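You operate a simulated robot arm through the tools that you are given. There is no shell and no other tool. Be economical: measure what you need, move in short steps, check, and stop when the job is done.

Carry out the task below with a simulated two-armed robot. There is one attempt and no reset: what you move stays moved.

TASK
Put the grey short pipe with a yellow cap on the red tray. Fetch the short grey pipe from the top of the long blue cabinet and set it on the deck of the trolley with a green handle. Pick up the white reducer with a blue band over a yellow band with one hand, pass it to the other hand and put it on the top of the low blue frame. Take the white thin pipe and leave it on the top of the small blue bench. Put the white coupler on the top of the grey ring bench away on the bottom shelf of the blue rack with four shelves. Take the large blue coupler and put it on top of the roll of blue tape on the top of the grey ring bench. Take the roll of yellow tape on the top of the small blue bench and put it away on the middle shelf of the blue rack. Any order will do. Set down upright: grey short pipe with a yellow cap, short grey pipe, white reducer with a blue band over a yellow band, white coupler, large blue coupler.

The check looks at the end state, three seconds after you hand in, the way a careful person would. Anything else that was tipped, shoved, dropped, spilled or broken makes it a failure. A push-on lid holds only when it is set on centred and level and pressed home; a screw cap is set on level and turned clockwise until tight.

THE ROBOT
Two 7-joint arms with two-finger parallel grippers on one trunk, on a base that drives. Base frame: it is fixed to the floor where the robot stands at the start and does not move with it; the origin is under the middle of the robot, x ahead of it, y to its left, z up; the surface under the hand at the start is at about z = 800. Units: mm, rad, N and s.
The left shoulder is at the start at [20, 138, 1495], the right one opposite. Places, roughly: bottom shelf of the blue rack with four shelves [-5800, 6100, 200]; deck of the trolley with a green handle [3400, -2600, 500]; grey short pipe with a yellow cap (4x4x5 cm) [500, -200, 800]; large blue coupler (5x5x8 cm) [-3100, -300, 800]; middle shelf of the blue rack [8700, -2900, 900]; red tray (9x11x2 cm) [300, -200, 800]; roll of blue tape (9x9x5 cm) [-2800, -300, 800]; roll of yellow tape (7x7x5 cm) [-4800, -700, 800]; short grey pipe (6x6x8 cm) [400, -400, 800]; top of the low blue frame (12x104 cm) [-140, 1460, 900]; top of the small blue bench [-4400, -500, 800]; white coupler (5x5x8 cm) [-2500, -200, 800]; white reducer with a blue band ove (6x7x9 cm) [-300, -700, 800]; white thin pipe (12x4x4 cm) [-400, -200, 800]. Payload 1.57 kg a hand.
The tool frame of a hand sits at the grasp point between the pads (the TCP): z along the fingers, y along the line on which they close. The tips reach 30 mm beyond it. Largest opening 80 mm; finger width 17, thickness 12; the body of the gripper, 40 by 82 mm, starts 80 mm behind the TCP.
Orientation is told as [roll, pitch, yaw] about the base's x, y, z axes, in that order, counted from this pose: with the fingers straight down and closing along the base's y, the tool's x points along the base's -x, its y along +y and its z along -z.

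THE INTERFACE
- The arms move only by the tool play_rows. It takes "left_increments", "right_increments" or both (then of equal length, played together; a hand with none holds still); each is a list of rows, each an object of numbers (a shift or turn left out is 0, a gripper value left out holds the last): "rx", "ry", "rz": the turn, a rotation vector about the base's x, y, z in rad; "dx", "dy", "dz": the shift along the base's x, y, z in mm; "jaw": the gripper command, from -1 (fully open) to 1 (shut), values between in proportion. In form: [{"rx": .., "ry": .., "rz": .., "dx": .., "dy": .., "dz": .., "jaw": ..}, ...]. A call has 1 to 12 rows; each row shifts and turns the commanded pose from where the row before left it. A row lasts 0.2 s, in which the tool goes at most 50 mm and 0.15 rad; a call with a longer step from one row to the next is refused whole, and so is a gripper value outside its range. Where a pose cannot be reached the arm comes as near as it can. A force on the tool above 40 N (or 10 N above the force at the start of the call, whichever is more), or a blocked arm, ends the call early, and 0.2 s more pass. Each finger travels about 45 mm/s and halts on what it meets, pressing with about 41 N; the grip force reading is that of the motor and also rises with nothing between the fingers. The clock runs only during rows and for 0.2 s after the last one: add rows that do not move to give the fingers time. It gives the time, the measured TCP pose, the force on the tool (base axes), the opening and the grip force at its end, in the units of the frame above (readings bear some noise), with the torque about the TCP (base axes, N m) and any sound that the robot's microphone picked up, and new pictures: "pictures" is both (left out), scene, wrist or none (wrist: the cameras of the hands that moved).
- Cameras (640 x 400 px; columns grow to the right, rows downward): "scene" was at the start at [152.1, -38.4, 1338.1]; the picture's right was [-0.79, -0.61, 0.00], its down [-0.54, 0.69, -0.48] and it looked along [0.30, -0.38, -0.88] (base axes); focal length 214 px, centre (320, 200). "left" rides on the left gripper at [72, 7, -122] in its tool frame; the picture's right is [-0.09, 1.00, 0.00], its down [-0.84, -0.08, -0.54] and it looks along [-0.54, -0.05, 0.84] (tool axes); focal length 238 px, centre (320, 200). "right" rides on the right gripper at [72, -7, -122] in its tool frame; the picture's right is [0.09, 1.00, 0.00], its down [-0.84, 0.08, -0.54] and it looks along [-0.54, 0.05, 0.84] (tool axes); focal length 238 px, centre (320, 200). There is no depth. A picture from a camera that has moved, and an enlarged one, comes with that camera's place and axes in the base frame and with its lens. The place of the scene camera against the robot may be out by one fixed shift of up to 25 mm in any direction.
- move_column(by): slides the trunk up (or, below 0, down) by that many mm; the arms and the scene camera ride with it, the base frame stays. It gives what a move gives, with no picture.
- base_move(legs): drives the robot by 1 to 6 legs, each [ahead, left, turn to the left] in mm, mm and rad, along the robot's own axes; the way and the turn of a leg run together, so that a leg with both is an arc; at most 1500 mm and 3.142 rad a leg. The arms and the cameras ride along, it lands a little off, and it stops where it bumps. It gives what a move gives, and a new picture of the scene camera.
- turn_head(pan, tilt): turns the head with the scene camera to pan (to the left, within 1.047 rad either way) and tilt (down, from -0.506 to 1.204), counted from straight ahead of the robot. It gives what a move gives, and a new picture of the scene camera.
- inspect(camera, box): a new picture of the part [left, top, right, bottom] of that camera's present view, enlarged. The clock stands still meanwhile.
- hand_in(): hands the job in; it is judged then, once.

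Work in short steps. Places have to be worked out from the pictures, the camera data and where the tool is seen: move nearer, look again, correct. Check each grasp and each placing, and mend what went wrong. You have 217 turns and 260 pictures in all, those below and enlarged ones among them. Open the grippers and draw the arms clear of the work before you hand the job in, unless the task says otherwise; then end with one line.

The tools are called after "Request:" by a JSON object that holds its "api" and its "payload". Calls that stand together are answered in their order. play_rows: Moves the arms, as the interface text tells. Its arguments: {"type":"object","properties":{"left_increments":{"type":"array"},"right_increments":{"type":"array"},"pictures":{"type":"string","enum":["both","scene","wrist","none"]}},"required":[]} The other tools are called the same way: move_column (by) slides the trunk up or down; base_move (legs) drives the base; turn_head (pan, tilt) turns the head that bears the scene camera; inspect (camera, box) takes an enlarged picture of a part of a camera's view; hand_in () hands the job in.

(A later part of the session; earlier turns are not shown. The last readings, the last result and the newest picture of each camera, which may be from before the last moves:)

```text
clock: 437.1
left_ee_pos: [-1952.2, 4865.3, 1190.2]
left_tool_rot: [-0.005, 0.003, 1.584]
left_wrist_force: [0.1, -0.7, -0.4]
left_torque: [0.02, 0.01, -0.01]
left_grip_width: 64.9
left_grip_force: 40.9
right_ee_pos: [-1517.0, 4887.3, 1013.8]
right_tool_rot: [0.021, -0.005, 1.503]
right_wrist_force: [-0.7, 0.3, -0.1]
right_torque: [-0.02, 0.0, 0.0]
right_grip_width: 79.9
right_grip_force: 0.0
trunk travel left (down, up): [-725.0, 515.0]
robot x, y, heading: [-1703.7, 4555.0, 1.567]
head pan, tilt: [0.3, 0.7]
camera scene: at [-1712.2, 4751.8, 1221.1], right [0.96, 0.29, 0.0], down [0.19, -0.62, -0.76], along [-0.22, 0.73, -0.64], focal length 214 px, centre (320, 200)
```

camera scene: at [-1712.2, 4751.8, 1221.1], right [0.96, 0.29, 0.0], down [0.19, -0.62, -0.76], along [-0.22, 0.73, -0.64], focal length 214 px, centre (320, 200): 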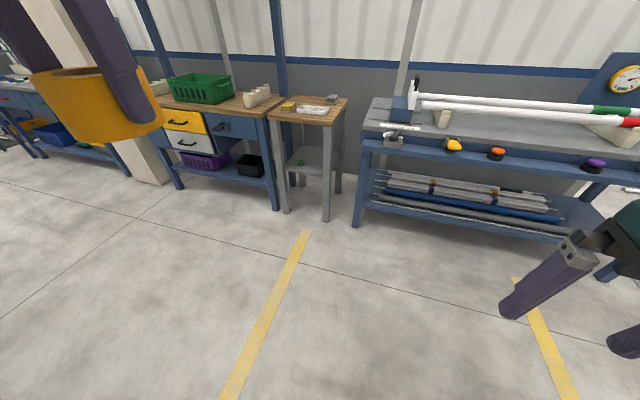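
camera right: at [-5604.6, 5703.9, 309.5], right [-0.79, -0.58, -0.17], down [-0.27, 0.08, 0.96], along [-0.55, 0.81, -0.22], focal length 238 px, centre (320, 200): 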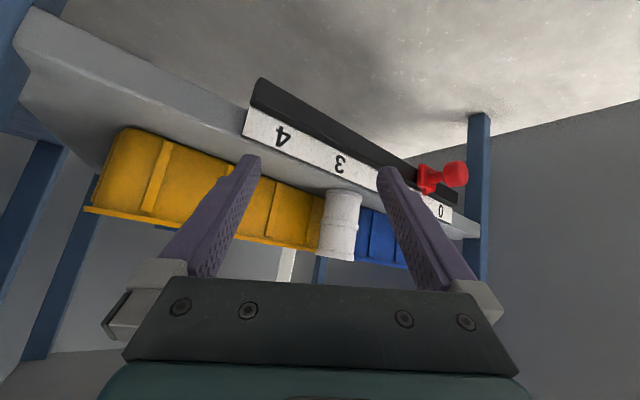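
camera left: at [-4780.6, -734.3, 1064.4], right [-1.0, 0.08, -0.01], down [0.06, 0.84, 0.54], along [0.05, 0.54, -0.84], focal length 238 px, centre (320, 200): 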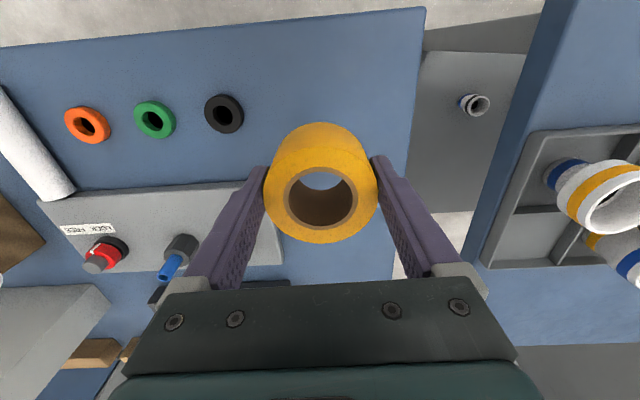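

Next back down the corridor to the aisle at y≈-1550, turn to face +x, and drive along the aisle.

Request:
{"api": "base_move", "payload": {"legs": [[-1500, 0, 0], [-1500, 0, 0], [-1500, 0, 0], [-1500, 0, 0], [-50, 0, 0], [0, 0, -1.567]]}}

Request:
{"api": "base_move", "payload": {"legs": [[1500, 0, 0], [1500, 0, 0], [1500, 0, 0]]}}

```text
clock: 470.1
left_ee_pos: [-1218.4, -1256.6, 1189.3]
left_tool_rot: [-0.002, 0.001, 0.07]
left_wrist_force: [0.3, 1.0, -1.4]
left_torque: [0.01, 0.02, 0.02]
left_grip_width: 65.1
left_grip_force: 40.3
right_ee_pos: [-1170.3, -1688.5, 1013.5]
right_tool_rot: [0.02, -0.002, -0.008]
right_wrist_force: [-0.7, -0.5, 0.1]
right_torque: [0.01, 0.01, -0.05]
right_grip_width: 80.0
right_grip_force: 0.0
trunk travel left (down, up): [-725.0, 515.0]
robot x, y, heading: [-1505.7, -1525.6, 0.052]
head pan, tilt: [0.3, 0.7]
camera scene: at [-1318.8, -1478.0, 1221.1], right [0.35, -0.94, 0.0], down [-0.6, -0.23, -0.76], along [0.72, 0.27, -0.64], focal length 214 px, centre (320, 200)
```

scene: 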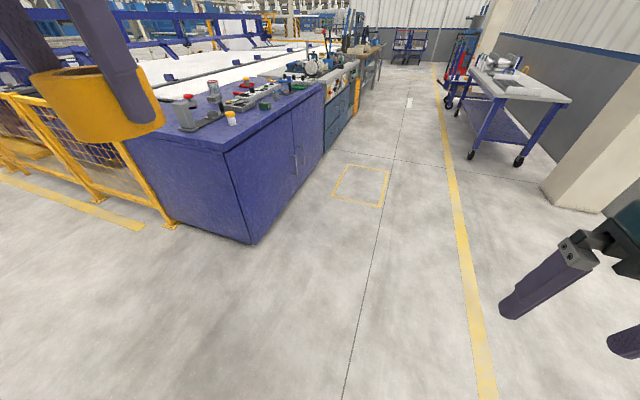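

```text
clock: 491.6
left_ee_pos: [3291.6, -1073.2, 1189.9]
left_tool_rot: [-0.004, 0.002, 0.038]
left_wrist_force: [0.2, 0.0, -0.6]
left_torque: [0.02, 0.03, 0.02]
left_grip_width: 64.9
left_grip_force: 40.7
right_ee_pos: [3324.2, -1505.7, 1013.2]
right_tool_rot: [0.023, -0.002, -0.043]
right_wrist_force: [-0.8, -0.4, 0.5]
right_torque: [0.0, 0.03, 0.03]
right_grip_width: 80.0
right_grip_force: 0.0
trunk travel left (down, up): [-725.0, 515.0]
robot x, y, heading: [2989.3, -1330.9, 0.023]
head pan, tilt: [0.3, 0.7]
camera scene: at [3183.7, -1290.4, 1221.1], right [0.32, -0.95, 0.0], down [-0.61, -0.2, -0.76], along [0.73, 0.24, -0.64], focal length 214 px, centre (320, 200)
```

scene: 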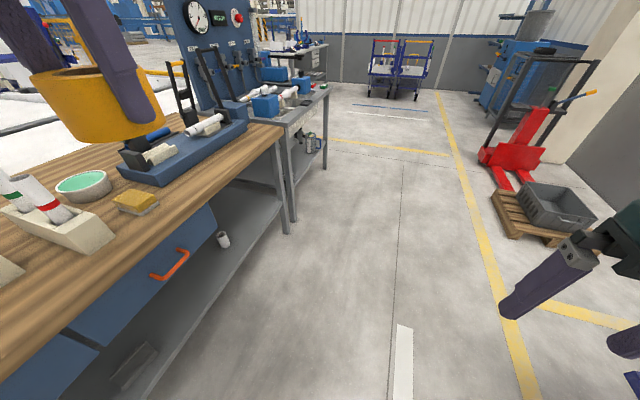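

I shift right to the middle of the aisle and go on, then look for the rack at (8700,-2900).

Request:
{"api": "base_move", "payload": {"legs": [[0, -280, -0.023], [1500, 0, 0], [1000, 0, 0]]}}

Request:
{"api": "turn_head", "payload": {"pan": -0.3, "tilt": 0.2}}

```text
clock: 505.3
left_ee_pos: [5775.5, -1311.2, 1189.5]
left_tool_rot: [-0.004, 0.003, 0.035]
left_wrist_force: [-0.5, 0.2, -1.6]
left_torque: [0.0, 0.03, -0.01]
left_grip_width: 65.3
left_grip_force: 40.9
right_ee_pos: [5806.6, -1743.4, 1013.9]
right_tool_rot: [0.021, -0.005, -0.045]
right_wrist_force: [0.1, 0.4, 0.3]
right_torque: [0.01, -0.02, 0.01]
right_grip_width: 80.0
right_grip_force: 0.1
trunk travel left (down, up): [-725.0, 515.0]
robot x, y, heading: [5476.7, -1570.4, 0.022]
head pan, tilt: [0.3, 0.7]
camera scene: at [5666.9, -1528.3, 1221.1], right [0.31, -0.95, 0.0], down [-0.61, -0.2, -0.76], along [0.73, 0.24, -0.64], focal length 214 px, centre (320, 200)
```

scene: 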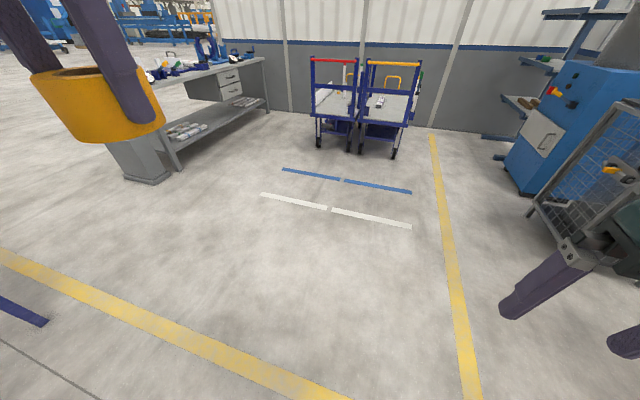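

```text
clock: 506.3
left_ee_pos: [5775.5, -1311.4, 1188.8]
left_tool_rot: [-0.005, 0.002, 0.036]
left_wrist_force: [0.4, -0.6, -1.1]
left_torque: [0.07, 0.0, -0.03]
left_grip_width: 65.1
left_grip_force: 41.5
right_ee_pos: [5807.0, -1744.6, 1014.1]
right_tool_rot: [0.019, -0.002, -0.046]
right_wrist_force: [0.0, -0.7, -0.4]
right_torque: [0.02, -0.01, 0.01]
right_grip_width: 80.0
right_grip_force: 0.0
trunk travel left (down, up): [-725.0, 515.0]
robot x, y, heading: [5470.5, -1571.1, 0.02]
head pan, tilt: [-0.3, 0.201]
camera scene: at [5675.9, -1580.8, 1266.4], right [-0.28, -0.96, 0.0], down [-0.19, 0.06, -0.98], along [0.94, -0.27, -0.2], focal length 214 px, centre (320, 200)
```

scene: 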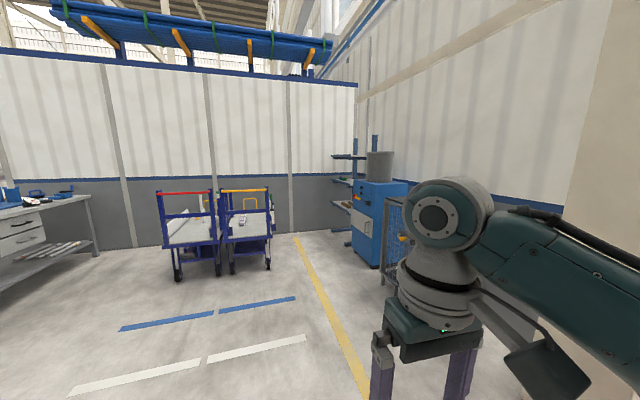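

Request:
{"api": "inspect", "payload": {"camera": "scene", "box": [300, 130, 420, 270]}}

```text
2.86 times, centred on (360, 200) of scene
camera zoom: at [5675.9, -1580.8, 1266.4], right [-0.28, -0.96, 0.0], down [-0.19, 0.06, -0.98], along [0.94, -0.27, -0.2], focal length 613 px, centre (206, 200)
```

zoom: 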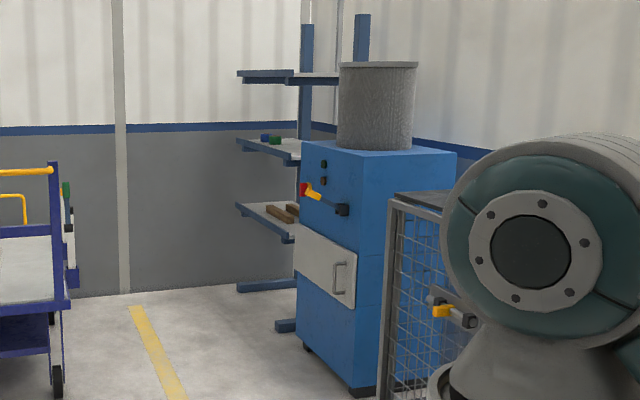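

The rack is a cantilever one in the corner, with shelves at z≈565, 900 and 1250 and the open end toward +y. I drive closer for a better look.

Request:
{"api": "base_move", "payload": {"legs": [[1500, 0, -0.02], [600, -350, 0]]}}

Request:
{"api": "turn_head", "payload": {"pan": -0.6, "tilt": 0.35}}

```text
clock: 517.2
left_ee_pos: [7901.8, -1665.0, 1189.3]
left_tool_rot: [-0.003, 0.002, 0.008]
left_wrist_force: [-0.4, 0.1, -1.0]
left_torque: [-0.02, 0.02, 0.01]
left_grip_width: 65.1
left_grip_force: 40.7
right_ee_pos: [7921.0, -2100.6, 1012.8]
right_tool_rot: [0.021, -0.004, -0.074]
right_wrist_force: [-0.9, 0.6, 0.9]
right_torque: [-0.03, -0.02, 0.01]
right_grip_width: 80.2
right_grip_force: 0.0
trunk travel left (down, up): [-725.0, 515.0]
robot x, y, heading: [7594.7, -1917.0, -0.003]
head pan, tilt: [-0.3, 0.201]
camera scene: at [7794.4, -1932.7, 1266.5], right [-0.3, -0.95, 0.0], down [-0.19, 0.06, -0.98], along [0.93, -0.3, -0.2], focal length 214 px, centre (320, 200)
```

scene: 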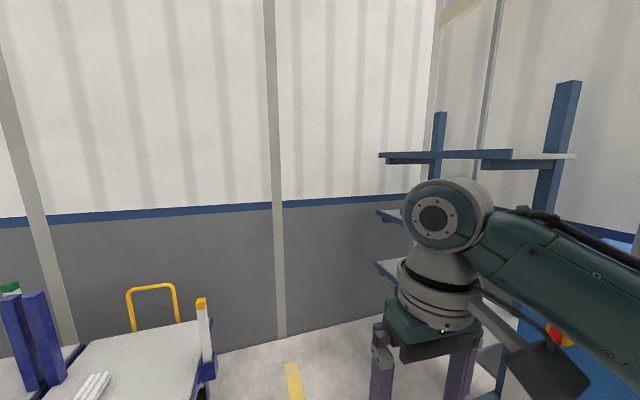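

```text
clock: 518.0
left_ee_pos: [7902.6, -1666.3, 1189.0]
left_tool_rot: [-0.004, 0.001, 0.008]
left_wrist_force: [-0.1, -0.2, 0.0]
left_torque: [0.0, 0.03, 0.02]
left_grip_width: 65.1
left_grip_force: 40.8
right_ee_pos: [7922.3, -2100.1, 1013.3]
right_tool_rot: [0.022, -0.004, -0.073]
right_wrist_force: [-0.1, 0.8, 0.0]
right_torque: [0.01, 0.0, -0.02]
right_grip_width: 79.8
right_grip_force: 0.0
trunk travel left (down, up): [-725.0, 515.0]
robot x, y, heading: [7594.2, -1918.3, -0.004]
head pan, tilt: [-0.6, 0.351]
camera scene: at [7782.0, -1957.6, 1252.5], right [-0.57, -0.82, 0.0], down [-0.28, 0.2, -0.94], along [0.77, -0.54, -0.34], focal length 214 px, centre (320, 200)
```

scene: 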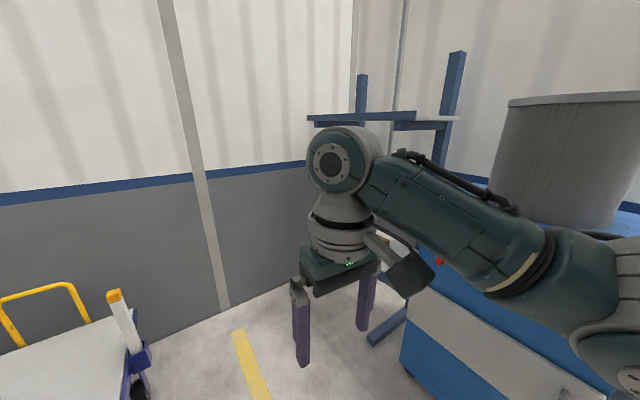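

The middle shelf spans about x 8230…8830 and y -2640…-2940 at z≈900, open toward +y. I go north of it and turn to face -y.

Request:
{"api": "base_move", "payload": {"legs": [[0, -130, 0], [900, 0, 0], [0, 0, -1.567]]}}

Request:
{"api": "turn_head", "payload": {"pan": 0.1, "tilt": 0.5}}

```text
clock: 527.5
left_ee_pos: [8760.1, -2352.3, 1189.7]
left_tool_rot: [-0.004, 0.001, -1.543]
left_wrist_force: [0.0, -0.7, -1.9]
left_torque: [0.0, 0.02, 0.01]
left_grip_width: 65.5
left_grip_force: 40.5
right_ee_pos: [8326.6, -2382.1, 1013.2]
right_tool_rot: [0.019, -0.003, -1.623]
right_wrist_force: [0.0, -1.0, 0.0]
right_torque: [-0.04, 0.01, 0.03]
right_grip_width: 80.1
right_grip_force: 0.1
trunk travel left (down, up): [-725.0, 515.0]
robot x, y, heading: [8501.5, -2050.8, -1.561]
head pan, tilt: [-0.6, 0.351]
camera scene: at [8464.6, -2214.1, 1252.5], right [-0.83, 0.55, 0.0], down [0.19, 0.29, -0.94], along [-0.52, -0.78, -0.34], focal length 214 px, centre (320, 200)
```

scene: 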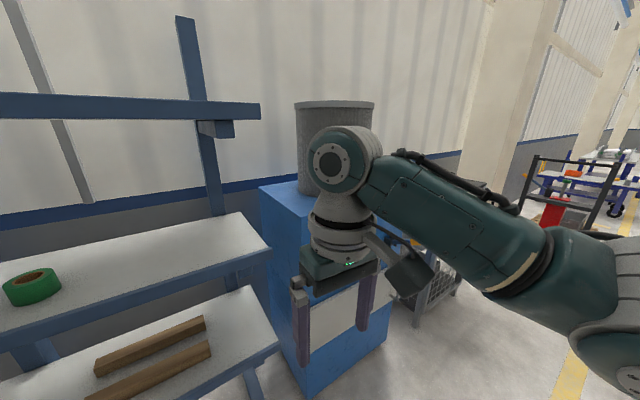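

```text
clock: 528.6
left_ee_pos: [8759.6, -2353.6, 1189.5]
left_tool_rot: [-0.005, 0.001, -1.544]
left_wrist_force: [-1.3, -0.5, -1.4]
left_torque: [0.0, -0.03, -0.03]
left_grip_width: 65.1
left_grip_force: 41.4
right_ee_pos: [8325.6, -2381.3, 1012.8]
right_tool_rot: [0.021, -0.004, -1.622]
right_wrist_force: [-0.1, 0.3, -0.3]
right_torque: [-0.01, -0.04, -0.03]
right_grip_width: 80.1
right_grip_force: 0.0
trunk travel left (down, up): [-725.0, 515.0]
robot x, y, heading: [8499.9, -2051.4, -1.557]
head pan, tilt: [0.099, 0.499]
camera scene: at [8526.3, -2227.0, 1238.8], right [-0.99, -0.11, 0.0], down [-0.05, 0.48, -0.88], along [0.1, -0.87, -0.48], focal length 214 px, centre (320, 200)
```

scene: 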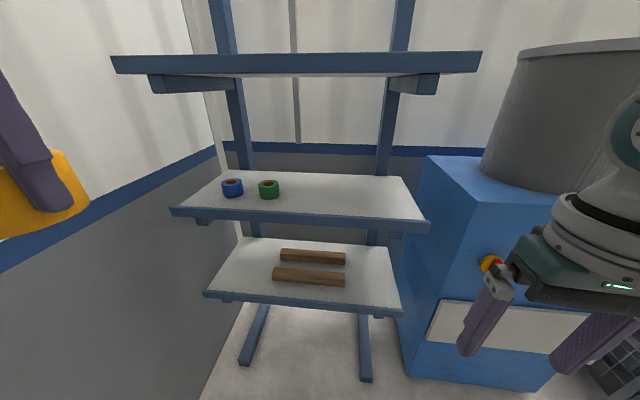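

The middle shelf (front edge y≈-2735, x 8290…9040) has free space right of the green roll. The target for the yellow tape is about (8640,-2805). I lower the trunk, bring the left hand in front of its shoulder, and approach.

Request:
{"api": "move_column", "payload": {"by": -160}}

Request:
{"api": "play_rows", "payload": {"left_increments": [{"dy": -25, "dx": -10}, {"dy": -25, "dx": -20}, {"dy": -20, "dx": -30}, {"dx": -30}, {"dx": -30}, {}], "pictures": "none"}}

Request:
{"api": "base_move", "payload": {"legs": [[200, 0, -0.01]]}}

```text
clock: 530.4
left_ee_pos: [8759.9, -2352.9, 1030.1]
left_tool_rot: [-0.004, 0.002, -1.542]
left_wrist_force: [-0.6, -0.5, -0.1]
left_torque: [-0.01, -0.03, 0.02]
left_grip_width: 64.9
left_grip_force: 40.8
right_ee_pos: [8326.3, -2382.1, 852.4]
right_tool_rot: [0.021, -0.005, -1.623]
right_wrist_force: [0.5, 0.3, 0.1]
right_torque: [0.0, -0.04, 0.02]
right_grip_width: 79.9
right_grip_force: 0.0
trunk travel left (down, up): [-565.0, 675.0]
robot x, y, heading: [8497.1, -2050.7, -1.556]
head pan, tilt: [0.099, 0.499]
```

```text
clock: 531.8
left_ee_pos: [8639.8, -2425.5, 1029.0]
left_tool_rot: [-0.004, 0.001, -1.543]
left_wrist_force: [-0.8, -0.3, -1.5]
left_torque: [0.03, -0.03, 0.01]
left_grip_width: 65.1
left_grip_force: 40.8
right_ee_pos: [8325.6, -2382.1, 852.8]
right_tool_rot: [0.021, -0.003, -1.623]
right_wrist_force: [0.1, 0.8, 0.9]
right_torque: [0.03, -0.02, -0.02]
right_grip_width: 80.1
right_grip_force: 0.0
trunk travel left (down, up): [-565.0, 675.0]
robot x, y, heading: [8499.8, -2051.0, -1.556]
head pan, tilt: [0.099, 0.499]
```

```text
clock: 533.4
left_ee_pos: [8637.5, -2623.7, 1029.0]
left_tool_rot: [-0.002, 0.001, -1.556]
left_wrist_force: [0.4, -0.1, -1.3]
left_torque: [0.02, 0.0, 0.0]
left_grip_width: 65.2
left_grip_force: 40.6
right_ee_pos: [8324.6, -2576.7, 852.7]
right_tool_rot: [0.02, -0.004, -1.632]
right_wrist_force: [-0.7, 0.1, -0.3]
right_torque: [0.01, 0.02, 0.01]
right_grip_width: 80.1
right_grip_force: 0.0
trunk travel left (down, up): [-565.0, 675.0]
robot x, y, heading: [8504.2, -2244.4, -1.568]
head pan, tilt: [0.099, 0.499]
camera scene: at [8525.7, -2423.5, 1078.9], right [-0.99, -0.1, 0.0], down [-0.05, 0.48, -0.88], along [0.09, -0.87, -0.48], focal length 214 px, centre (320, 200)
```

scene: 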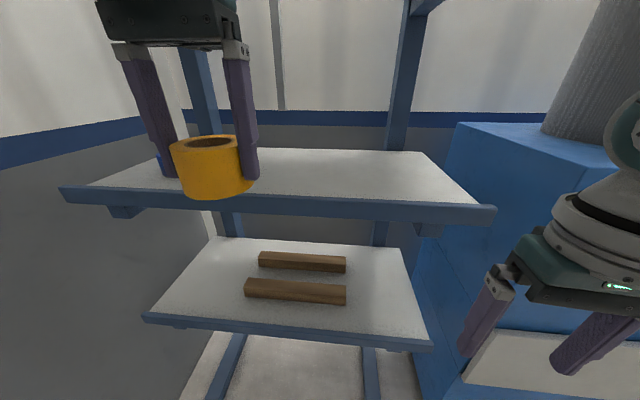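

I raise the right hand above shelf level for safety, drive 100 ahead, and extend the left hand over the shelf.

Request:
{"api": "play_rows", "payload": {"right_increments": [{"dz": 40}, {"dz": 40}, {"dz": 40}, {"dz": 20}, {}], "pictures": "none"}}

Request:
{"api": "base_move", "payload": {"legs": [[100, 0, 0]]}}

Request:
{"api": "play_rows", "payload": {"left_increments": [{"dy": -25}, {"dy": -25}, {"dy": -16}, {}], "pictures": "both"}}

```text
clock: 534.6
left_ee_pos: [8638.2, -2623.1, 1028.6]
left_tool_rot: [-0.004, 0.001, -1.553]
left_wrist_force: [0.1, 0.1, -0.9]
left_torque: [0.01, -0.02, 0.0]
left_grip_width: 65.3
left_grip_force: 41.3
right_ee_pos: [8324.3, -2577.0, 991.9]
right_tool_rot: [0.02, -0.005, -1.636]
right_wrist_force: [-0.9, 0.2, -0.1]
right_torque: [-0.01, 0.0, 0.01]
right_grip_width: 79.9
right_grip_force: 0.1
trunk travel left (down, up): [-565.0, 675.0]
robot x, y, heading: [8508.5, -2249.8, -1.564]
head pan, tilt: [0.099, 0.499]
```

```text
clock: 535.7
left_ee_pos: [8639.6, -2722.6, 1029.2]
left_tool_rot: [-0.004, 0.001, -1.553]
left_wrist_force: [0.1, 0.0, -0.6]
left_torque: [0.0, -0.01, 0.01]
left_grip_width: 65.1
left_grip_force: 41.5
right_ee_pos: [8325.1, -2677.0, 992.3]
right_tool_rot: [0.021, -0.003, -1.632]
right_wrist_force: [-0.7, 0.0, 0.3]
right_torque: [-0.01, 0.03, 0.0]
right_grip_width: 79.8
right_grip_force: 0.1
trunk travel left (down, up): [-565.0, 675.0]
robot x, y, heading: [8507.4, -2342.2, -1.568]
head pan, tilt: [0.099, 0.499]
camera scene: at [8525.9, -2522.4, 1078.9], right [-0.99, -0.1, 0.0], down [-0.05, 0.48, -0.88], along [0.09, -0.87, -0.48], focal length 214 px, centre (320, 200)
```

scene: 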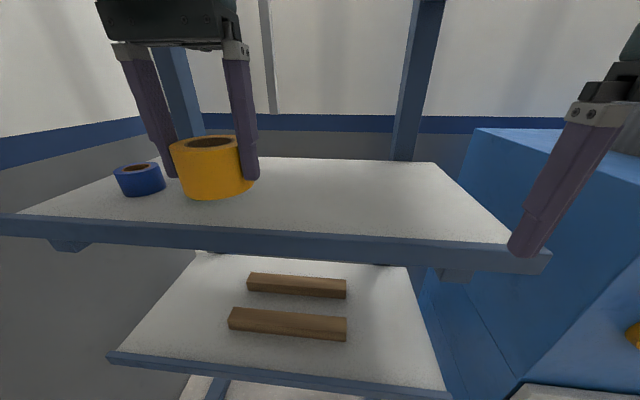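

```text
clock: 536.7
left_ee_pos: [8635.5, -2775.5, 1018.7]
left_tool_rot: [0.001, 0.026, -1.553]
left_wrist_force: [0.1, -0.2, -1.2]
left_torque: [0.02, -0.04, 0.0]
left_grip_width: 65.0
left_grip_force: 41.0
right_ee_pos: [8323.2, -2666.7, 988.6]
right_tool_rot: [0.02, 0.006, -1.633]
right_wrist_force: [0.9, -0.3, -0.7]
right_torque: [0.01, -0.01, -0.03]
right_grip_width: 79.9
right_grip_force: 0.0
trunk travel left (down, up): [-565.0, 675.0]
robot x, y, heading: [8503.1, -2345.0, -1.569]
head pan, tilt: [0.099, 0.499]
camera scene: at [8525.1, -2513.4, 1076.4], right [-0.99, -0.1, 0.0], down [-0.05, 0.49, -0.87], along [0.09, -0.87, -0.49], focal length 214 px, centre (320, 200)
camera left: at [8641.4, -2707.6, 1143.0], right [1.0, -0.07, 0.0], down [-0.06, -0.85, 0.52], along [-0.04, -0.52, -0.85], focal length 238 px, centre (320, 200)
```

scene: 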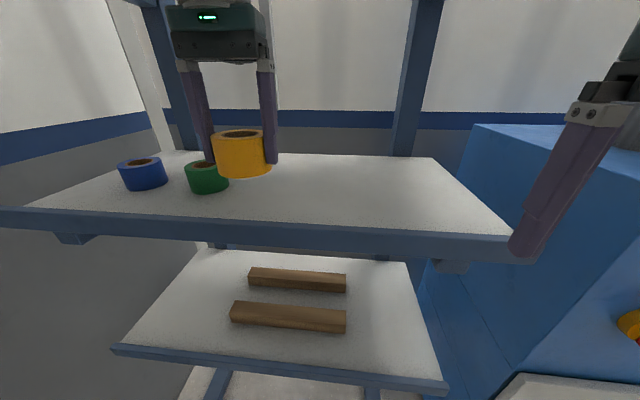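
left: 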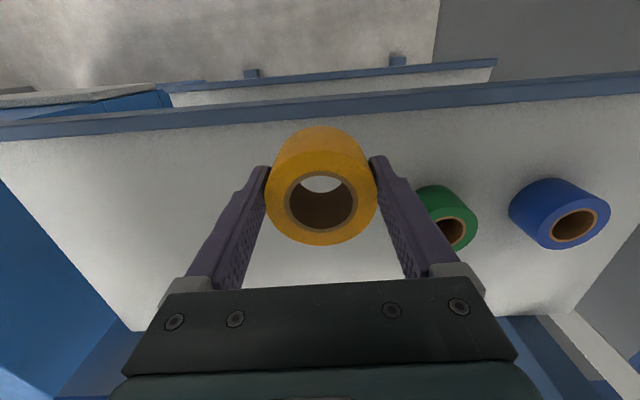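

The wrist met the top shelf because the hand is still too high (the body leaned back a little). I pull back, lower the hand, then go in.

Request:
{"api": "play_rows", "payload": {"left_increments": [{"dy": 30}, {"dy": 30}, {"dy": 10}, {}], "pictures": "scene"}}

```text
clock: 537.7
left_ee_pos: [8635.5, -2718.0, 1030.2]
left_tool_rot: [-0.004, -0.001, -1.553]
left_wrist_force: [-0.1, 0.7, -1.4]
left_torque: [-0.02, 0.03, 0.02]
left_grip_width: 64.9
left_grip_force: 41.3
right_ee_pos: [8324.1, -2675.0, 992.8]
right_tool_rot: [0.021, -0.003, -1.634]
right_wrist_force: [-0.3, 0.0, 0.6]
right_torque: [0.02, 0.01, 0.0]
right_grip_width: 79.6
right_grip_force: 0.0
trunk travel left (down, up): [-565.0, 675.0]
robot x, y, heading: [8505.4, -2345.2, -1.567]
head pan, tilt: [0.099, 0.499]
camera scene: at [8525.9, -2522.1, 1079.2], right [-0.99, -0.1, 0.0], down [-0.05, 0.48, -0.88], along [0.09, -0.87, -0.48], focal length 214 px, centre (320, 200)
```

scene: 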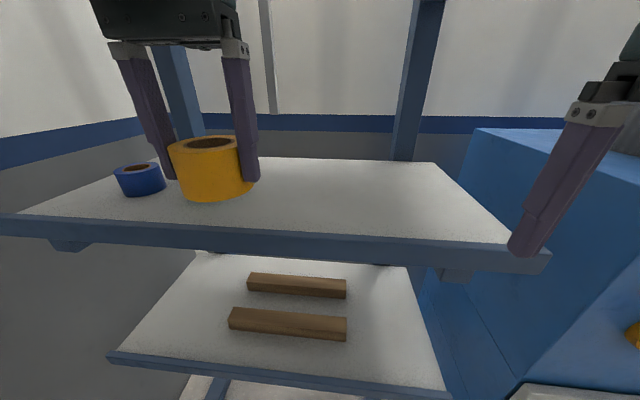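

Clear again. I lower the trunk 60 and the left hand slightly more so the wrist passes under the top shelf.

Request:
{"api": "move_column", "payload": {"by": -60}}

Request:
{"api": "play_rows", "payload": {"left_increments": [{"dz": -10}, {}], "pictures": "both"}}

```text
clock: 538.7
left_ee_pos: [8637.3, -2717.3, 968.2]
left_tool_rot: [-0.003, 0.003, -1.553]
left_wrist_force: [0.6, 0.1, -0.9]
left_torque: [0.0, 0.0, -0.07]
left_grip_width: 65.3
left_grip_force: 41.0
right_ee_pos: [8324.0, -2676.5, 933.0]
right_tool_rot: [0.02, -0.003, -1.633]
right_wrist_force: [0.7, -0.3, -0.1]
right_torque: [-0.04, -0.01, -0.01]
right_grip_width: 80.0
right_grip_force: 0.1
trunk travel left (down, up): [-505.0, 735.0]
robot x, y, heading: [8505.3, -2347.7, -1.568]
head pan, tilt: [0.099, 0.499]
```

```text
clock: 539.3
left_ee_pos: [8634.4, -2718.0, 957.5]
left_tool_rot: [-0.003, 0.002, -1.553]
left_wrist_force: [0.2, 0.0, -1.3]
left_torque: [0.0, -0.01, -0.02]
left_grip_width: 65.2
left_grip_force: 41.1
right_ee_pos: [8324.8, -2674.8, 931.7]
right_tool_rot: [0.021, -0.002, -1.635]
right_wrist_force: [0.5, -0.5, -0.3]
right_torque: [0.02, 0.0, -0.01]
right_grip_width: 80.0
right_grip_force: 0.0
trunk travel left (down, up): [-505.0, 735.0]
robot x, y, heading: [8504.6, -2343.1, -1.569]
head pan, tilt: [0.099, 0.499]
camera scene: at [8525.9, -2522.2, 1018.8], right [-0.99, -0.1, 0.0], down [-0.05, 0.48, -0.88], along [0.09, -0.87, -0.48], focal length 214 px, centre (320, 200)
camera left: at [8641.0, -2646.5, 1081.0], right [1.0, -0.07, 0.0], down [-0.06, -0.84, 0.54], along [-0.04, -0.54, -0.84], focal length 238 px, centre (320, 200)
```

scene: 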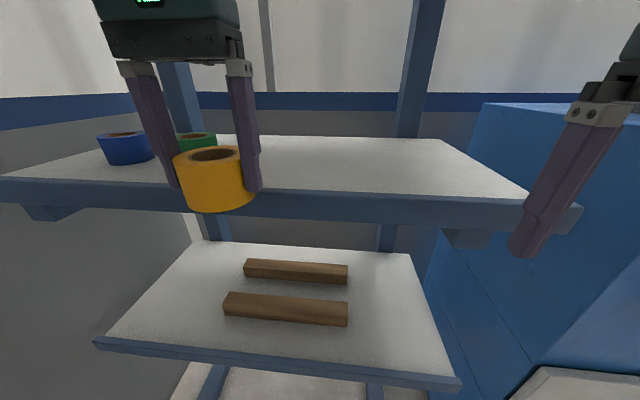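
left: 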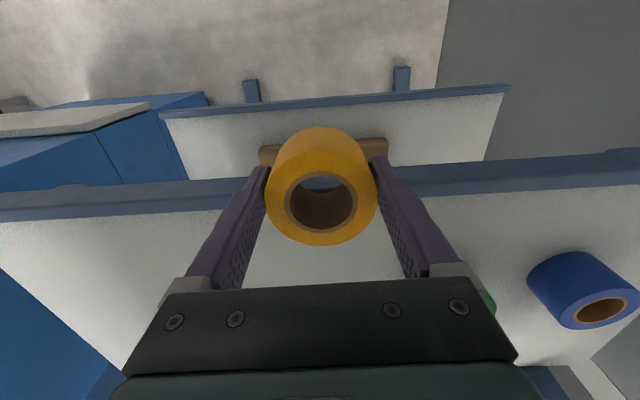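

Recomputed, the shelf is at z≈884 with its edge at y≈-2775. I raise the right hand, drive 70 ahead, and lower the left hand slightly.

Request:
{"api": "play_rows", "payload": {"right_increments": [{"dz": 30}, {"dz": 30}, {}], "left_increments": [{"dz": -6}, {"dz": -6}, {}], "pictures": "none"}}

Request:
{"api": "base_move", "payload": {"legs": [[70, 0, 0]]}}

Request:
{"api": "play_rows", "payload": {"left_increments": [{"dy": -15}, {"dy": -15}, {"dy": -12}, {}], "pictures": "both"}}

```text
clock: 540.1
left_ee_pos: [8635.7, -2718.3, 944.6]
left_tool_rot: [-0.004, 0.001, -1.553]
left_wrist_force: [0.1, 0.4, -1.2]
left_torque: [0.0, -0.01, 0.01]
left_grip_width: 65.0
left_grip_force: 41.4
right_ee_pos: [8326.0, -2675.3, 990.4]
right_tool_rot: [0.019, -0.002, -1.636]
right_wrist_force: [0.2, -0.6, 0.3]
right_torque: [-0.01, 0.04, 0.0]
right_grip_width: 79.7
right_grip_force: 0.0
trunk travel left (down, up): [-505.0, 735.0]
robot x, y, heading: [8502.7, -2339.8, -1.569]
head pan, tilt: [0.099, 0.499]
```

```text
clock: 541.1
left_ee_pos: [8635.9, -2789.2, 945.3]
left_tool_rot: [-0.005, 0.001, -1.552]
left_wrist_force: [-0.5, -1.1, -0.9]
left_torque: [0.0, -0.01, -0.01]
left_grip_width: 65.0
left_grip_force: 41.1
right_ee_pos: [8325.4, -2748.0, 990.5]
right_tool_rot: [0.02, -0.004, -1.632]
right_wrist_force: [0.3, -0.8, 1.0]
right_torque: [-0.01, -0.01, 0.0]
right_grip_width: 79.9
right_grip_force: 0.1
trunk travel left (down, up): [-505.0, 735.0]
robot x, y, heading: [8505.9, -2414.6, -1.564]
head pan, tilt: [0.099, 0.499]
camera scene: at [8526.3, -2593.6, 1018.9], right [-0.99, -0.1, 0.0], down [-0.05, 0.48, -0.88], along [0.09, -0.87, -0.48], focal length 214 px, centre (320, 200)
```

scene: 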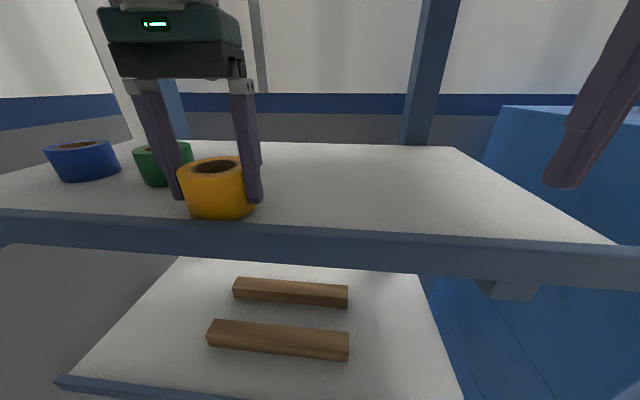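

```text
clock: 542.1
left_ee_pos: [8636.6, -2830.3, 946.2]
left_tool_rot: [-0.004, 0.002, -1.553]
left_wrist_force: [0.6, 0.3, -1.2]
left_torque: [0.03, -0.01, 0.02]
left_grip_width: 65.0
left_grip_force: 40.6
right_ee_pos: [8325.2, -2747.0, 991.0]
right_tool_rot: [0.019, -0.003, -1.633]
right_wrist_force: [0.2, -0.2, -0.5]
right_torque: [-0.01, 0.02, 0.03]
right_grip_width: 80.0
right_grip_force: 0.0
trunk travel left (down, up): [-505.0, 735.0]
robot x, y, heading: [8503.4, -2414.2, -1.571]
head pan, tilt: [0.099, 0.499]
camera scene: at [8526.3, -2593.3, 1018.8], right [-0.99, -0.1, 0.0], down [-0.05, 0.48, -0.88], along [0.09, -0.87, -0.48], focal length 214 px, centre (320, 200)
camera left: at [8641.8, -2759.3, 1069.6], right [1.0, -0.07, 0.0], down [-0.06, -0.84, 0.54], along [-0.04, -0.54, -0.84], focal length 238 px, centre (320, 200)
```

scene: 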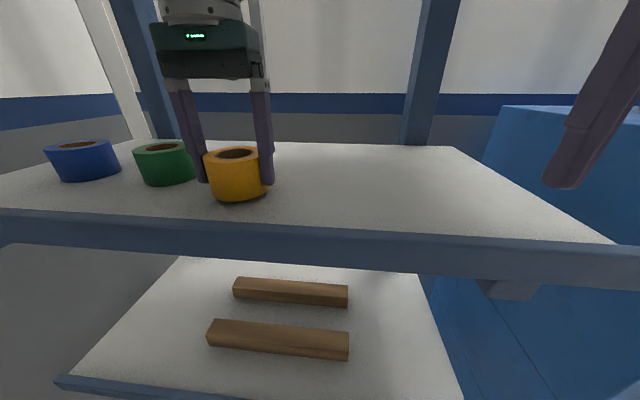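
left: 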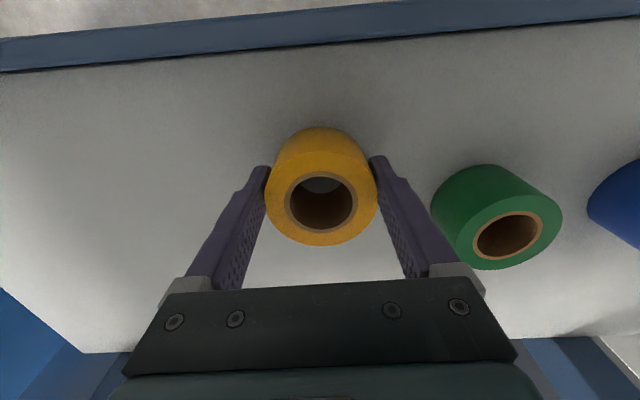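

The tape is well inside the edge and clear of the green roll. I lower it to contact.

Request:
{"api": "play_rows", "payload": {"left_increments": [{"dz": -10}, {"dz": -4}, {"dz": -2}, {"dz": -2}, {"dz": -2}, {}], "pictures": "none"}}

Request:
{"api": "inspect", "payload": {"camera": "scene", "box": [130, 80, 330, 230]}}

```text
clock: 543.4
left_ee_pos: [8638.3, -2834.0, 929.5]
left_tool_rot: [-0.005, -0.008, -1.553]
left_wrist_force: [1.8, -2.6, 12.6]
left_torque: [0.2, -0.36, -0.07]
left_grip_width: 65.2
left_grip_force: 40.9
right_ee_pos: [8326.3, -2748.0, 990.3]
right_tool_rot: [0.022, -0.006, -1.634]
right_wrist_force: [0.1, 0.2, 0.5]
right_torque: [0.05, 0.02, -0.01]
right_grip_width: 79.8
right_grip_force: 0.0
trunk travel left (down, up): [-505.0, 735.0]
robot x, y, heading: [8503.6, -2416.5, -1.566]
head pan, tilt: [0.099, 0.499]
stopped in row 6 (left hand): the force on the tool passed its limit at 45 N (the readings are from after the stop); the commanded pose is now the measured one
```

```text
2.67 times, centred on (230, 155) of scene
camera zoom: at [8526.9, -2594.7, 1018.5], right [-0.99, -0.1, 0.0], down [-0.05, 0.47, -0.88], along [0.09, -0.87, -0.48], focal length 572 px, centre (560, 320)
```

zoom: 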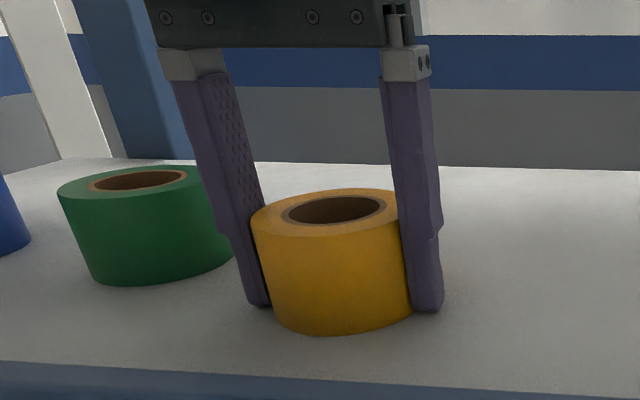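

Contact. I relieve, open fully and withdraw horizontally toward +y.

Request:
{"api": "play_rows", "payload": {"left_increments": [{"dz": 2}, {"jaw": -1}, {}, {}, {"dz": 6}, {"dy": 15}, {"dy": 25}, {"dy": 25}, {"dy": 25}, {}], "pictures": "both"}}

```text
clock: 545.6
left_ee_pos: [8635.7, -2740.6, 936.3]
left_tool_rot: [-0.004, -0.004, -1.554]
left_wrist_force: [0.5, -1.2, -0.1]
left_torque: [-0.04, -0.01, -0.03]
left_grip_width: 80.2
left_grip_force: 0.0
right_ee_pos: [8326.8, -2747.6, 991.7]
right_tool_rot: [0.021, -0.005, -1.634]
right_wrist_force: [-0.4, 0.5, 0.0]
right_torque: [0.03, -0.01, 0.02]
right_grip_width: 79.9
right_grip_force: 0.0
trunk travel left (down, up): [-505.0, 735.0]
robot x, y, heading: [8505.7, -2417.4, -1.565]
head pan, tilt: [0.099, 0.499]
camera scene: at [8526.3, -2593.5, 1018.9], right [-0.99, -0.1, 0.0], down [-0.05, 0.48, -0.88], along [0.09, -0.87, -0.48], focal length 214 px, centre (320, 200)
camera left: at [8641.7, -2668.9, 1059.7], right [1.0, -0.07, 0.0], down [-0.06, -0.84, 0.54], along [-0.04, -0.54, -0.84], focal length 238 px, centre (320, 200)
```

scene: 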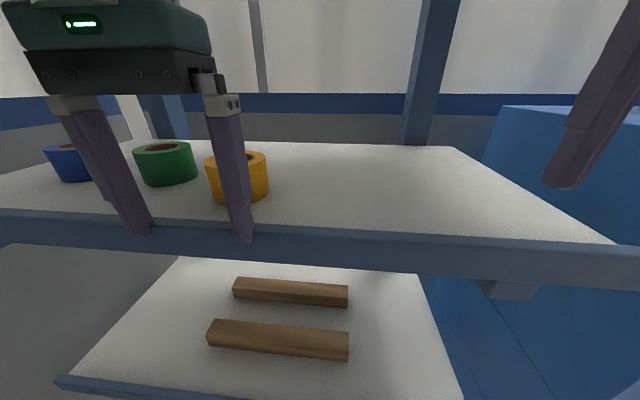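
left: 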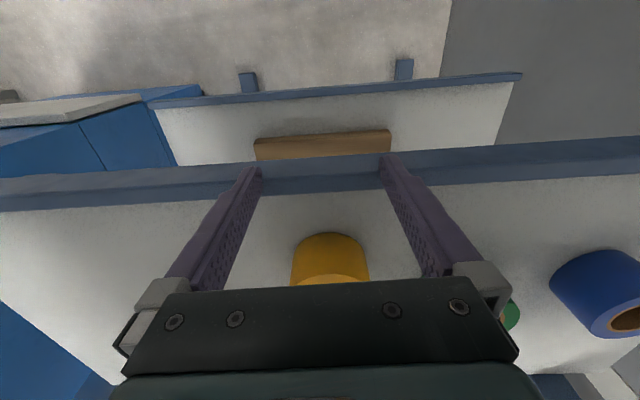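

The yellow tape rests on the middle shelf. I back off and, to be careful, drive back to check the blue coupler on its roll, since the robot passed close over it.

Request:
{"api": "base_move", "payload": {"legs": [[-500, 0, 0], [0, 0, -1.571], [1500, 150, 0], [1500, 150, 0], [1500, 0, 0], [1500, 0, 0]]}}

Request:
{"api": "move_column", "payload": {"by": 200}}

```text
refused: leg 3 is longer than a leg can be; nothing moved
```

```text
clock: 546.8
left_ee_pos: [8634.2, -2723.4, 1038.8]
left_tool_rot: [-0.004, 0.014, -1.56]
left_wrist_force: [-0.6, 0.0, 0.4]
left_torque: [-0.02, -0.04, -0.01]
left_grip_width: 80.2
left_grip_force: 0.0
right_ee_pos: [8320.6, -2691.7, 1029.1]
right_tool_rot: [-0.019, 0.229, -1.638]
right_wrist_force: [0.1, -0.4, 0.4]
right_torque: [0.0, -0.02, 0.03]
right_grip_width: 80.0
right_grip_force: 0.0
trunk travel left (down, up): [-610.0, 630.0]
robot x, y, heading: [8501.6, -2414.3, -1.574]
head pan, tilt: [0.099, 0.499]
stopped: the arm was blocked; the commanded pose is now the measured one
```

The base call was refused while the trunk went up and pressed against the top shelf. I lower it again at once.

Request:
{"api": "move_column", "payload": {"by": -105}}

Request:
{"api": "base_move", "payload": {"legs": [[-550, 0, 0]]}}

Request:
{"api": "turn_head", "payload": {"pan": 0.0, "tilt": 0.2}}

```text
clock: 548.1
left_ee_pos: [8634.9, -2740.6, 937.6]
left_tool_rot: [-0.004, -0.004, -1.554]
left_wrist_force: [-0.5, 0.6, 0.1]
left_torque: [0.0, 0.0, 0.0]
left_grip_width: 79.9
left_grip_force: 0.1
right_ee_pos: [8322.6, -2710.2, 929.9]
right_tool_rot: [-0.013, 0.203, -1.638]
right_wrist_force: [-0.6, -0.7, -0.1]
right_torque: [0.01, -0.03, -0.01]
right_grip_width: 80.1
right_grip_force: 0.1
trunk travel left (down, up): [-505.0, 735.0]
robot x, y, heading: [8506.4, -2413.6, -1.571]
head pan, tilt: [0.099, 0.499]
```

```text
clock: 551.3
left_ee_pos: [8634.7, -2196.3, 937.5]
left_tool_rot: [-0.006, -0.003, -1.571]
left_wrist_force: [-0.2, 0.2, -0.3]
left_torque: [-0.01, 0.01, 0.03]
left_grip_width: 80.0
left_grip_force: 0.1
right_ee_pos: [8321.3, -2162.8, 930.6]
right_tool_rot: [-0.013, 0.203, -1.653]
right_wrist_force: [0.8, 0.5, -0.2]
right_torque: [-0.01, 0.01, 0.01]
right_grip_width: 79.8
right_grip_force: 0.1
trunk travel left (down, up): [-505.0, 735.0]
robot x, y, heading: [8506.6, -1872.4, -1.585]
head pan, tilt: [0.099, 0.499]
camera scene: at [8526.2, -2047.1, 1018.8], right [-1.0, -0.08, 0.0], down [-0.04, 0.48, -0.88], along [0.07, -0.87, -0.48], focal length 214 px, centre (320, 200)
```

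scene: 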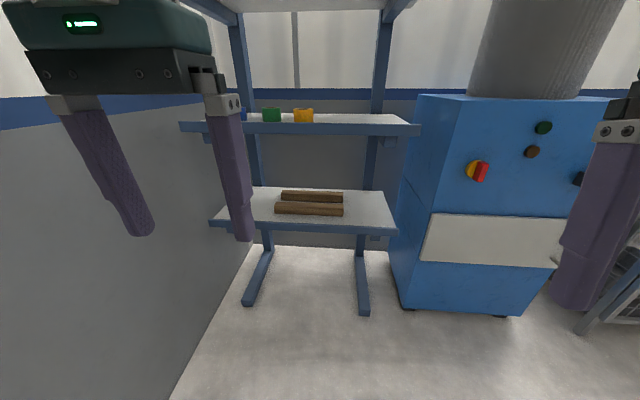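

```text
clock: 552.1
left_ee_pos: [8633.9, -2198.2, 937.0]
left_tool_rot: [-0.005, -0.004, -1.571]
left_wrist_force: [-0.5, -0.2, -0.5]
left_torque: [0.0, 0.03, -0.04]
left_grip_width: 79.9
left_grip_force: 0.1
right_ee_pos: [8322.2, -2162.6, 929.8]
right_tool_rot: [-0.011, 0.203, -1.654]
right_wrist_force: [-0.1, 0.6, 0.5]
right_torque: [0.02, 0.03, 0.03]
right_grip_width: 80.1
right_grip_force: 0.2
trunk travel left (down, up): [-505.0, 735.0]
robot x, y, heading: [8506.9, -1869.1, -1.588]
head pan, tilt: [0.0, 0.201]
camera scene: at [8517.2, -2049.8, 1046.5], right [-1.0, 0.01, 0.0], down [0.0, 0.2, -0.98], along [-0.01, -0.98, -0.2], focal length 214 px, centre (320, 200)
```

scene: 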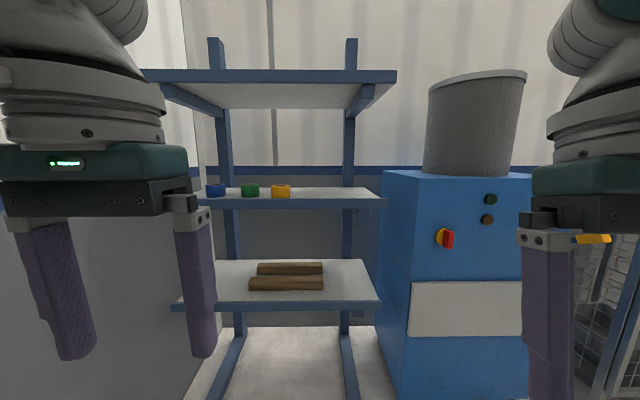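

All is in order on this rack. I raise the trunk and turn west; on the way I look at the trolleys behind.

Request:
{"api": "move_column", "payload": {"by": 200}}

Request:
{"api": "base_move", "payload": {"legs": [[200, -400, 0], [0, 0, -1.56], [1200, 0, 0]]}}

Request:
{"api": "base_move", "payload": {"legs": [[0, -250, 0], [1500, 0, 0], [1500, 0, 0], [1500, 0, 0], [1500, 0, 0]]}}

```text
clock: 554.3
left_ee_pos: [8634.0, -2197.6, 1137.0]
left_tool_rot: [-0.005, -0.003, -1.57]
left_wrist_force: [-0.5, 0.2, 0.0]
left_torque: [0.0, -0.03, 0.02]
left_grip_width: 80.1
left_grip_force: 0.0
right_ee_pos: [8320.6, -2163.5, 1129.3]
right_tool_rot: [-0.013, 0.202, -1.651]
right_wrist_force: [-0.1, 0.2, 0.4]
right_torque: [0.01, -0.03, 0.02]
right_grip_width: 79.9
right_grip_force: 0.0
trunk travel left (down, up): [-705.0, 535.0]
robot x, y, heading: [8512.1, -1871.4, -1.584]
head pan, tilt: [0.0, 0.201]
```

```text
clock: 566.6
left_ee_pos: [6543.0, -2129.8, 1136.9]
left_tool_rot: [-0.004, -0.002, 3.109]
left_wrist_force: [1.0, -0.4, -0.1]
left_torque: [0.04, -0.01, 0.0]
left_grip_width: 80.1
left_grip_force: 0.1
right_ee_pos: [6590.0, -1819.3, 1129.5]
right_tool_rot: [-0.014, 0.202, 3.027]
right_wrist_force: [-0.2, 0.2, -0.2]
right_torque: [-0.01, 0.01, 0.01]
right_grip_width: 79.8
right_grip_force: 0.1
trunk travel left (down, up): [-705.0, 535.0]
robot x, y, heading: [6878.5, -2014.0, 3.093]
head pan, tilt: [0.0, 0.201]
camera scene: at [6694.5, -1993.1, 1246.5], right [0.05, 1.0, 0.0], down [0.2, -0.01, -0.98], along [-0.98, 0.05, -0.2], focal length 214 px, centre (320, 200)
```

scene: 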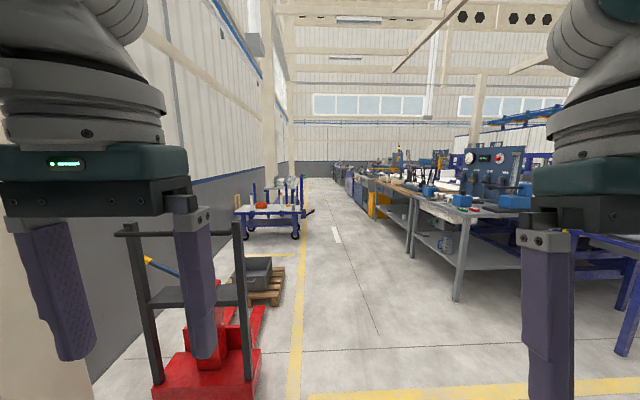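

```text
clock: 596.6
left_ee_pos: [569.7, -1566.0, 1137.3]
left_tool_rot: [-0.005, -0.003, 3.14]
left_wrist_force: [0.4, 0.6, 0.4]
left_torque: [-0.04, 0.04, 0.01]
left_grip_width: 79.9
left_grip_force: 0.2
right_ee_pos: [606.7, -1255.6, 1129.0]
right_tool_rot: [-0.011, 0.202, 3.059]
right_wrist_force: [-0.1, 0.3, -0.3]
right_torque: [0.02, -0.01, 0.04]
right_grip_width: 79.8
right_grip_force: 0.0
trunk travel left (down, up): [-705.0, 535.0]
robot x, y, heading: [899.9, -1443.2, 3.123]
head pan, tilt: [0.0, 0.201]
camera scene: at [718.0, -1424.8, 1246.5], right [0.02, 1.0, 0.0], down [0.2, 0.0, -0.98], along [-0.98, 0.02, -0.2], focal length 214 px, centre (320, 200)
```

scene: 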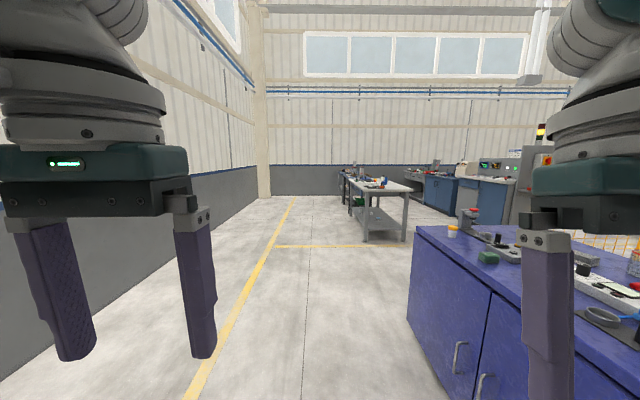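

On to x≈-1700, looking toward the grey bench.

Request:
{"api": "base_move", "payload": {"legs": [[1500, 0, 0], [1300, 0, 0]]}}

Request:
{"api": "turn_head", "payload": {"pan": -0.8, "tilt": 0.4}}

Request:
{"api": "inspect", "payload": {"camera": "scene", "box": [220, 100, 420, 230]}}

```text
clock: 609.9
left_ee_pos: [-2189.9, -1503.3, 1137.0]
left_tool_rot: [-0.005, -0.003, 3.124]
left_wrist_force: [0.0, -0.3, 0.8]
left_torque: [-0.03, 0.02, -0.02]
left_grip_width: 79.8
left_grip_force: 0.1
right_ee_pos: [-2148.8, -1192.3, 1129.7]
right_tool_rot: [-0.011, 0.202, 3.044]
right_wrist_force: [-0.7, 0.7, 0.3]
right_torque: [0.0, -0.01, 0.0]
right_grip_width: 80.0
right_grip_force: 0.0
trunk travel left (down, up): [-705.0, 535.0]
robot x, y, heading: [-1858.9, -1388.1, 3.113]
head pan, tilt: [0.0, 0.201]
camera scene: at [-2040.4, -1364.0, 1246.5], right [0.03, 1.0, 0.0], down [0.2, -0.01, -0.98], along [-0.98, 0.03, -0.2], focal length 214 px, centre (320, 200)
```

scene: 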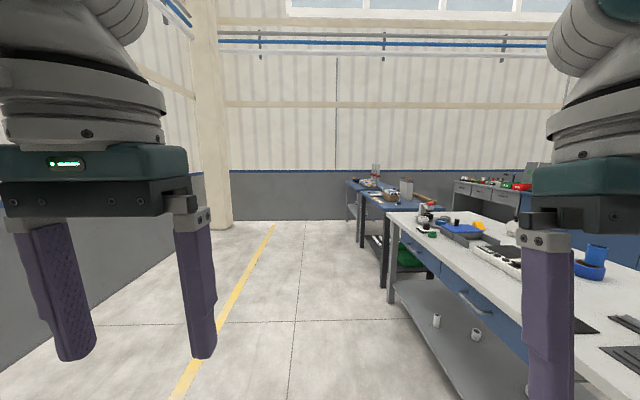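

```text
clock: 611.1
left_ee_pos: [-2189.4, -1503.3, 1136.9]
left_tool_rot: [-0.005, -0.004, 3.126]
left_wrist_force: [0.0, 0.2, 0.8]
left_torque: [-0.03, -0.02, -0.02]
left_grip_width: 79.9
left_grip_force: 0.0
right_ee_pos: [-2149.4, -1192.8, 1129.6]
right_tool_rot: [-0.012, 0.201, 3.043]
right_wrist_force: [-0.3, -0.2, -0.4]
right_torque: [0.0, -0.04, -0.04]
right_grip_width: 79.9
right_grip_force: 0.1
trunk travel left (down, up): [-705.0, 535.0]
robot x, y, heading: [-1858.9, -1383.8, 3.106]
head pan, tilt: [-0.799, 0.4]
camera scene: at [-2009.8, -1298.6, 1228.0], right [0.74, 0.68, 0.0], down [0.26, -0.29, -0.92], along [-0.62, 0.68, -0.39], focal length 214 px, centre (320, 200)
```

scene: 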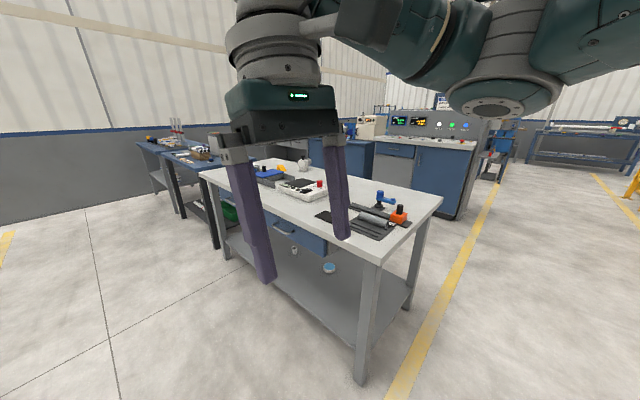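

```text
3.08 times, centred on (320, 165) of scene
camera zoom: at [-2009.8, -1298.6, 1228.0], right [0.74, 0.68, 0.0], down [0.26, -0.29, -0.92], along [-0.62, 0.68, -0.39], focal length 660 px, centre (320, 308)
```

zoom: 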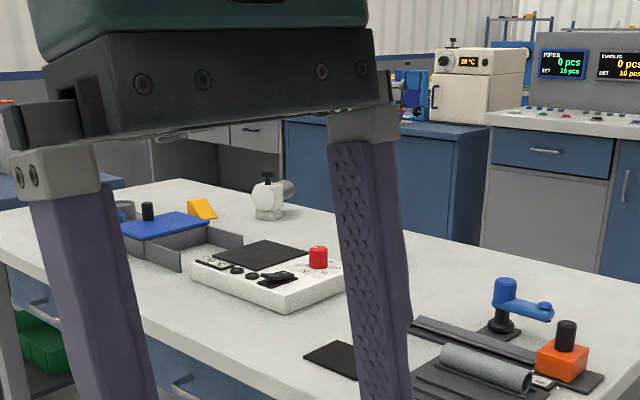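

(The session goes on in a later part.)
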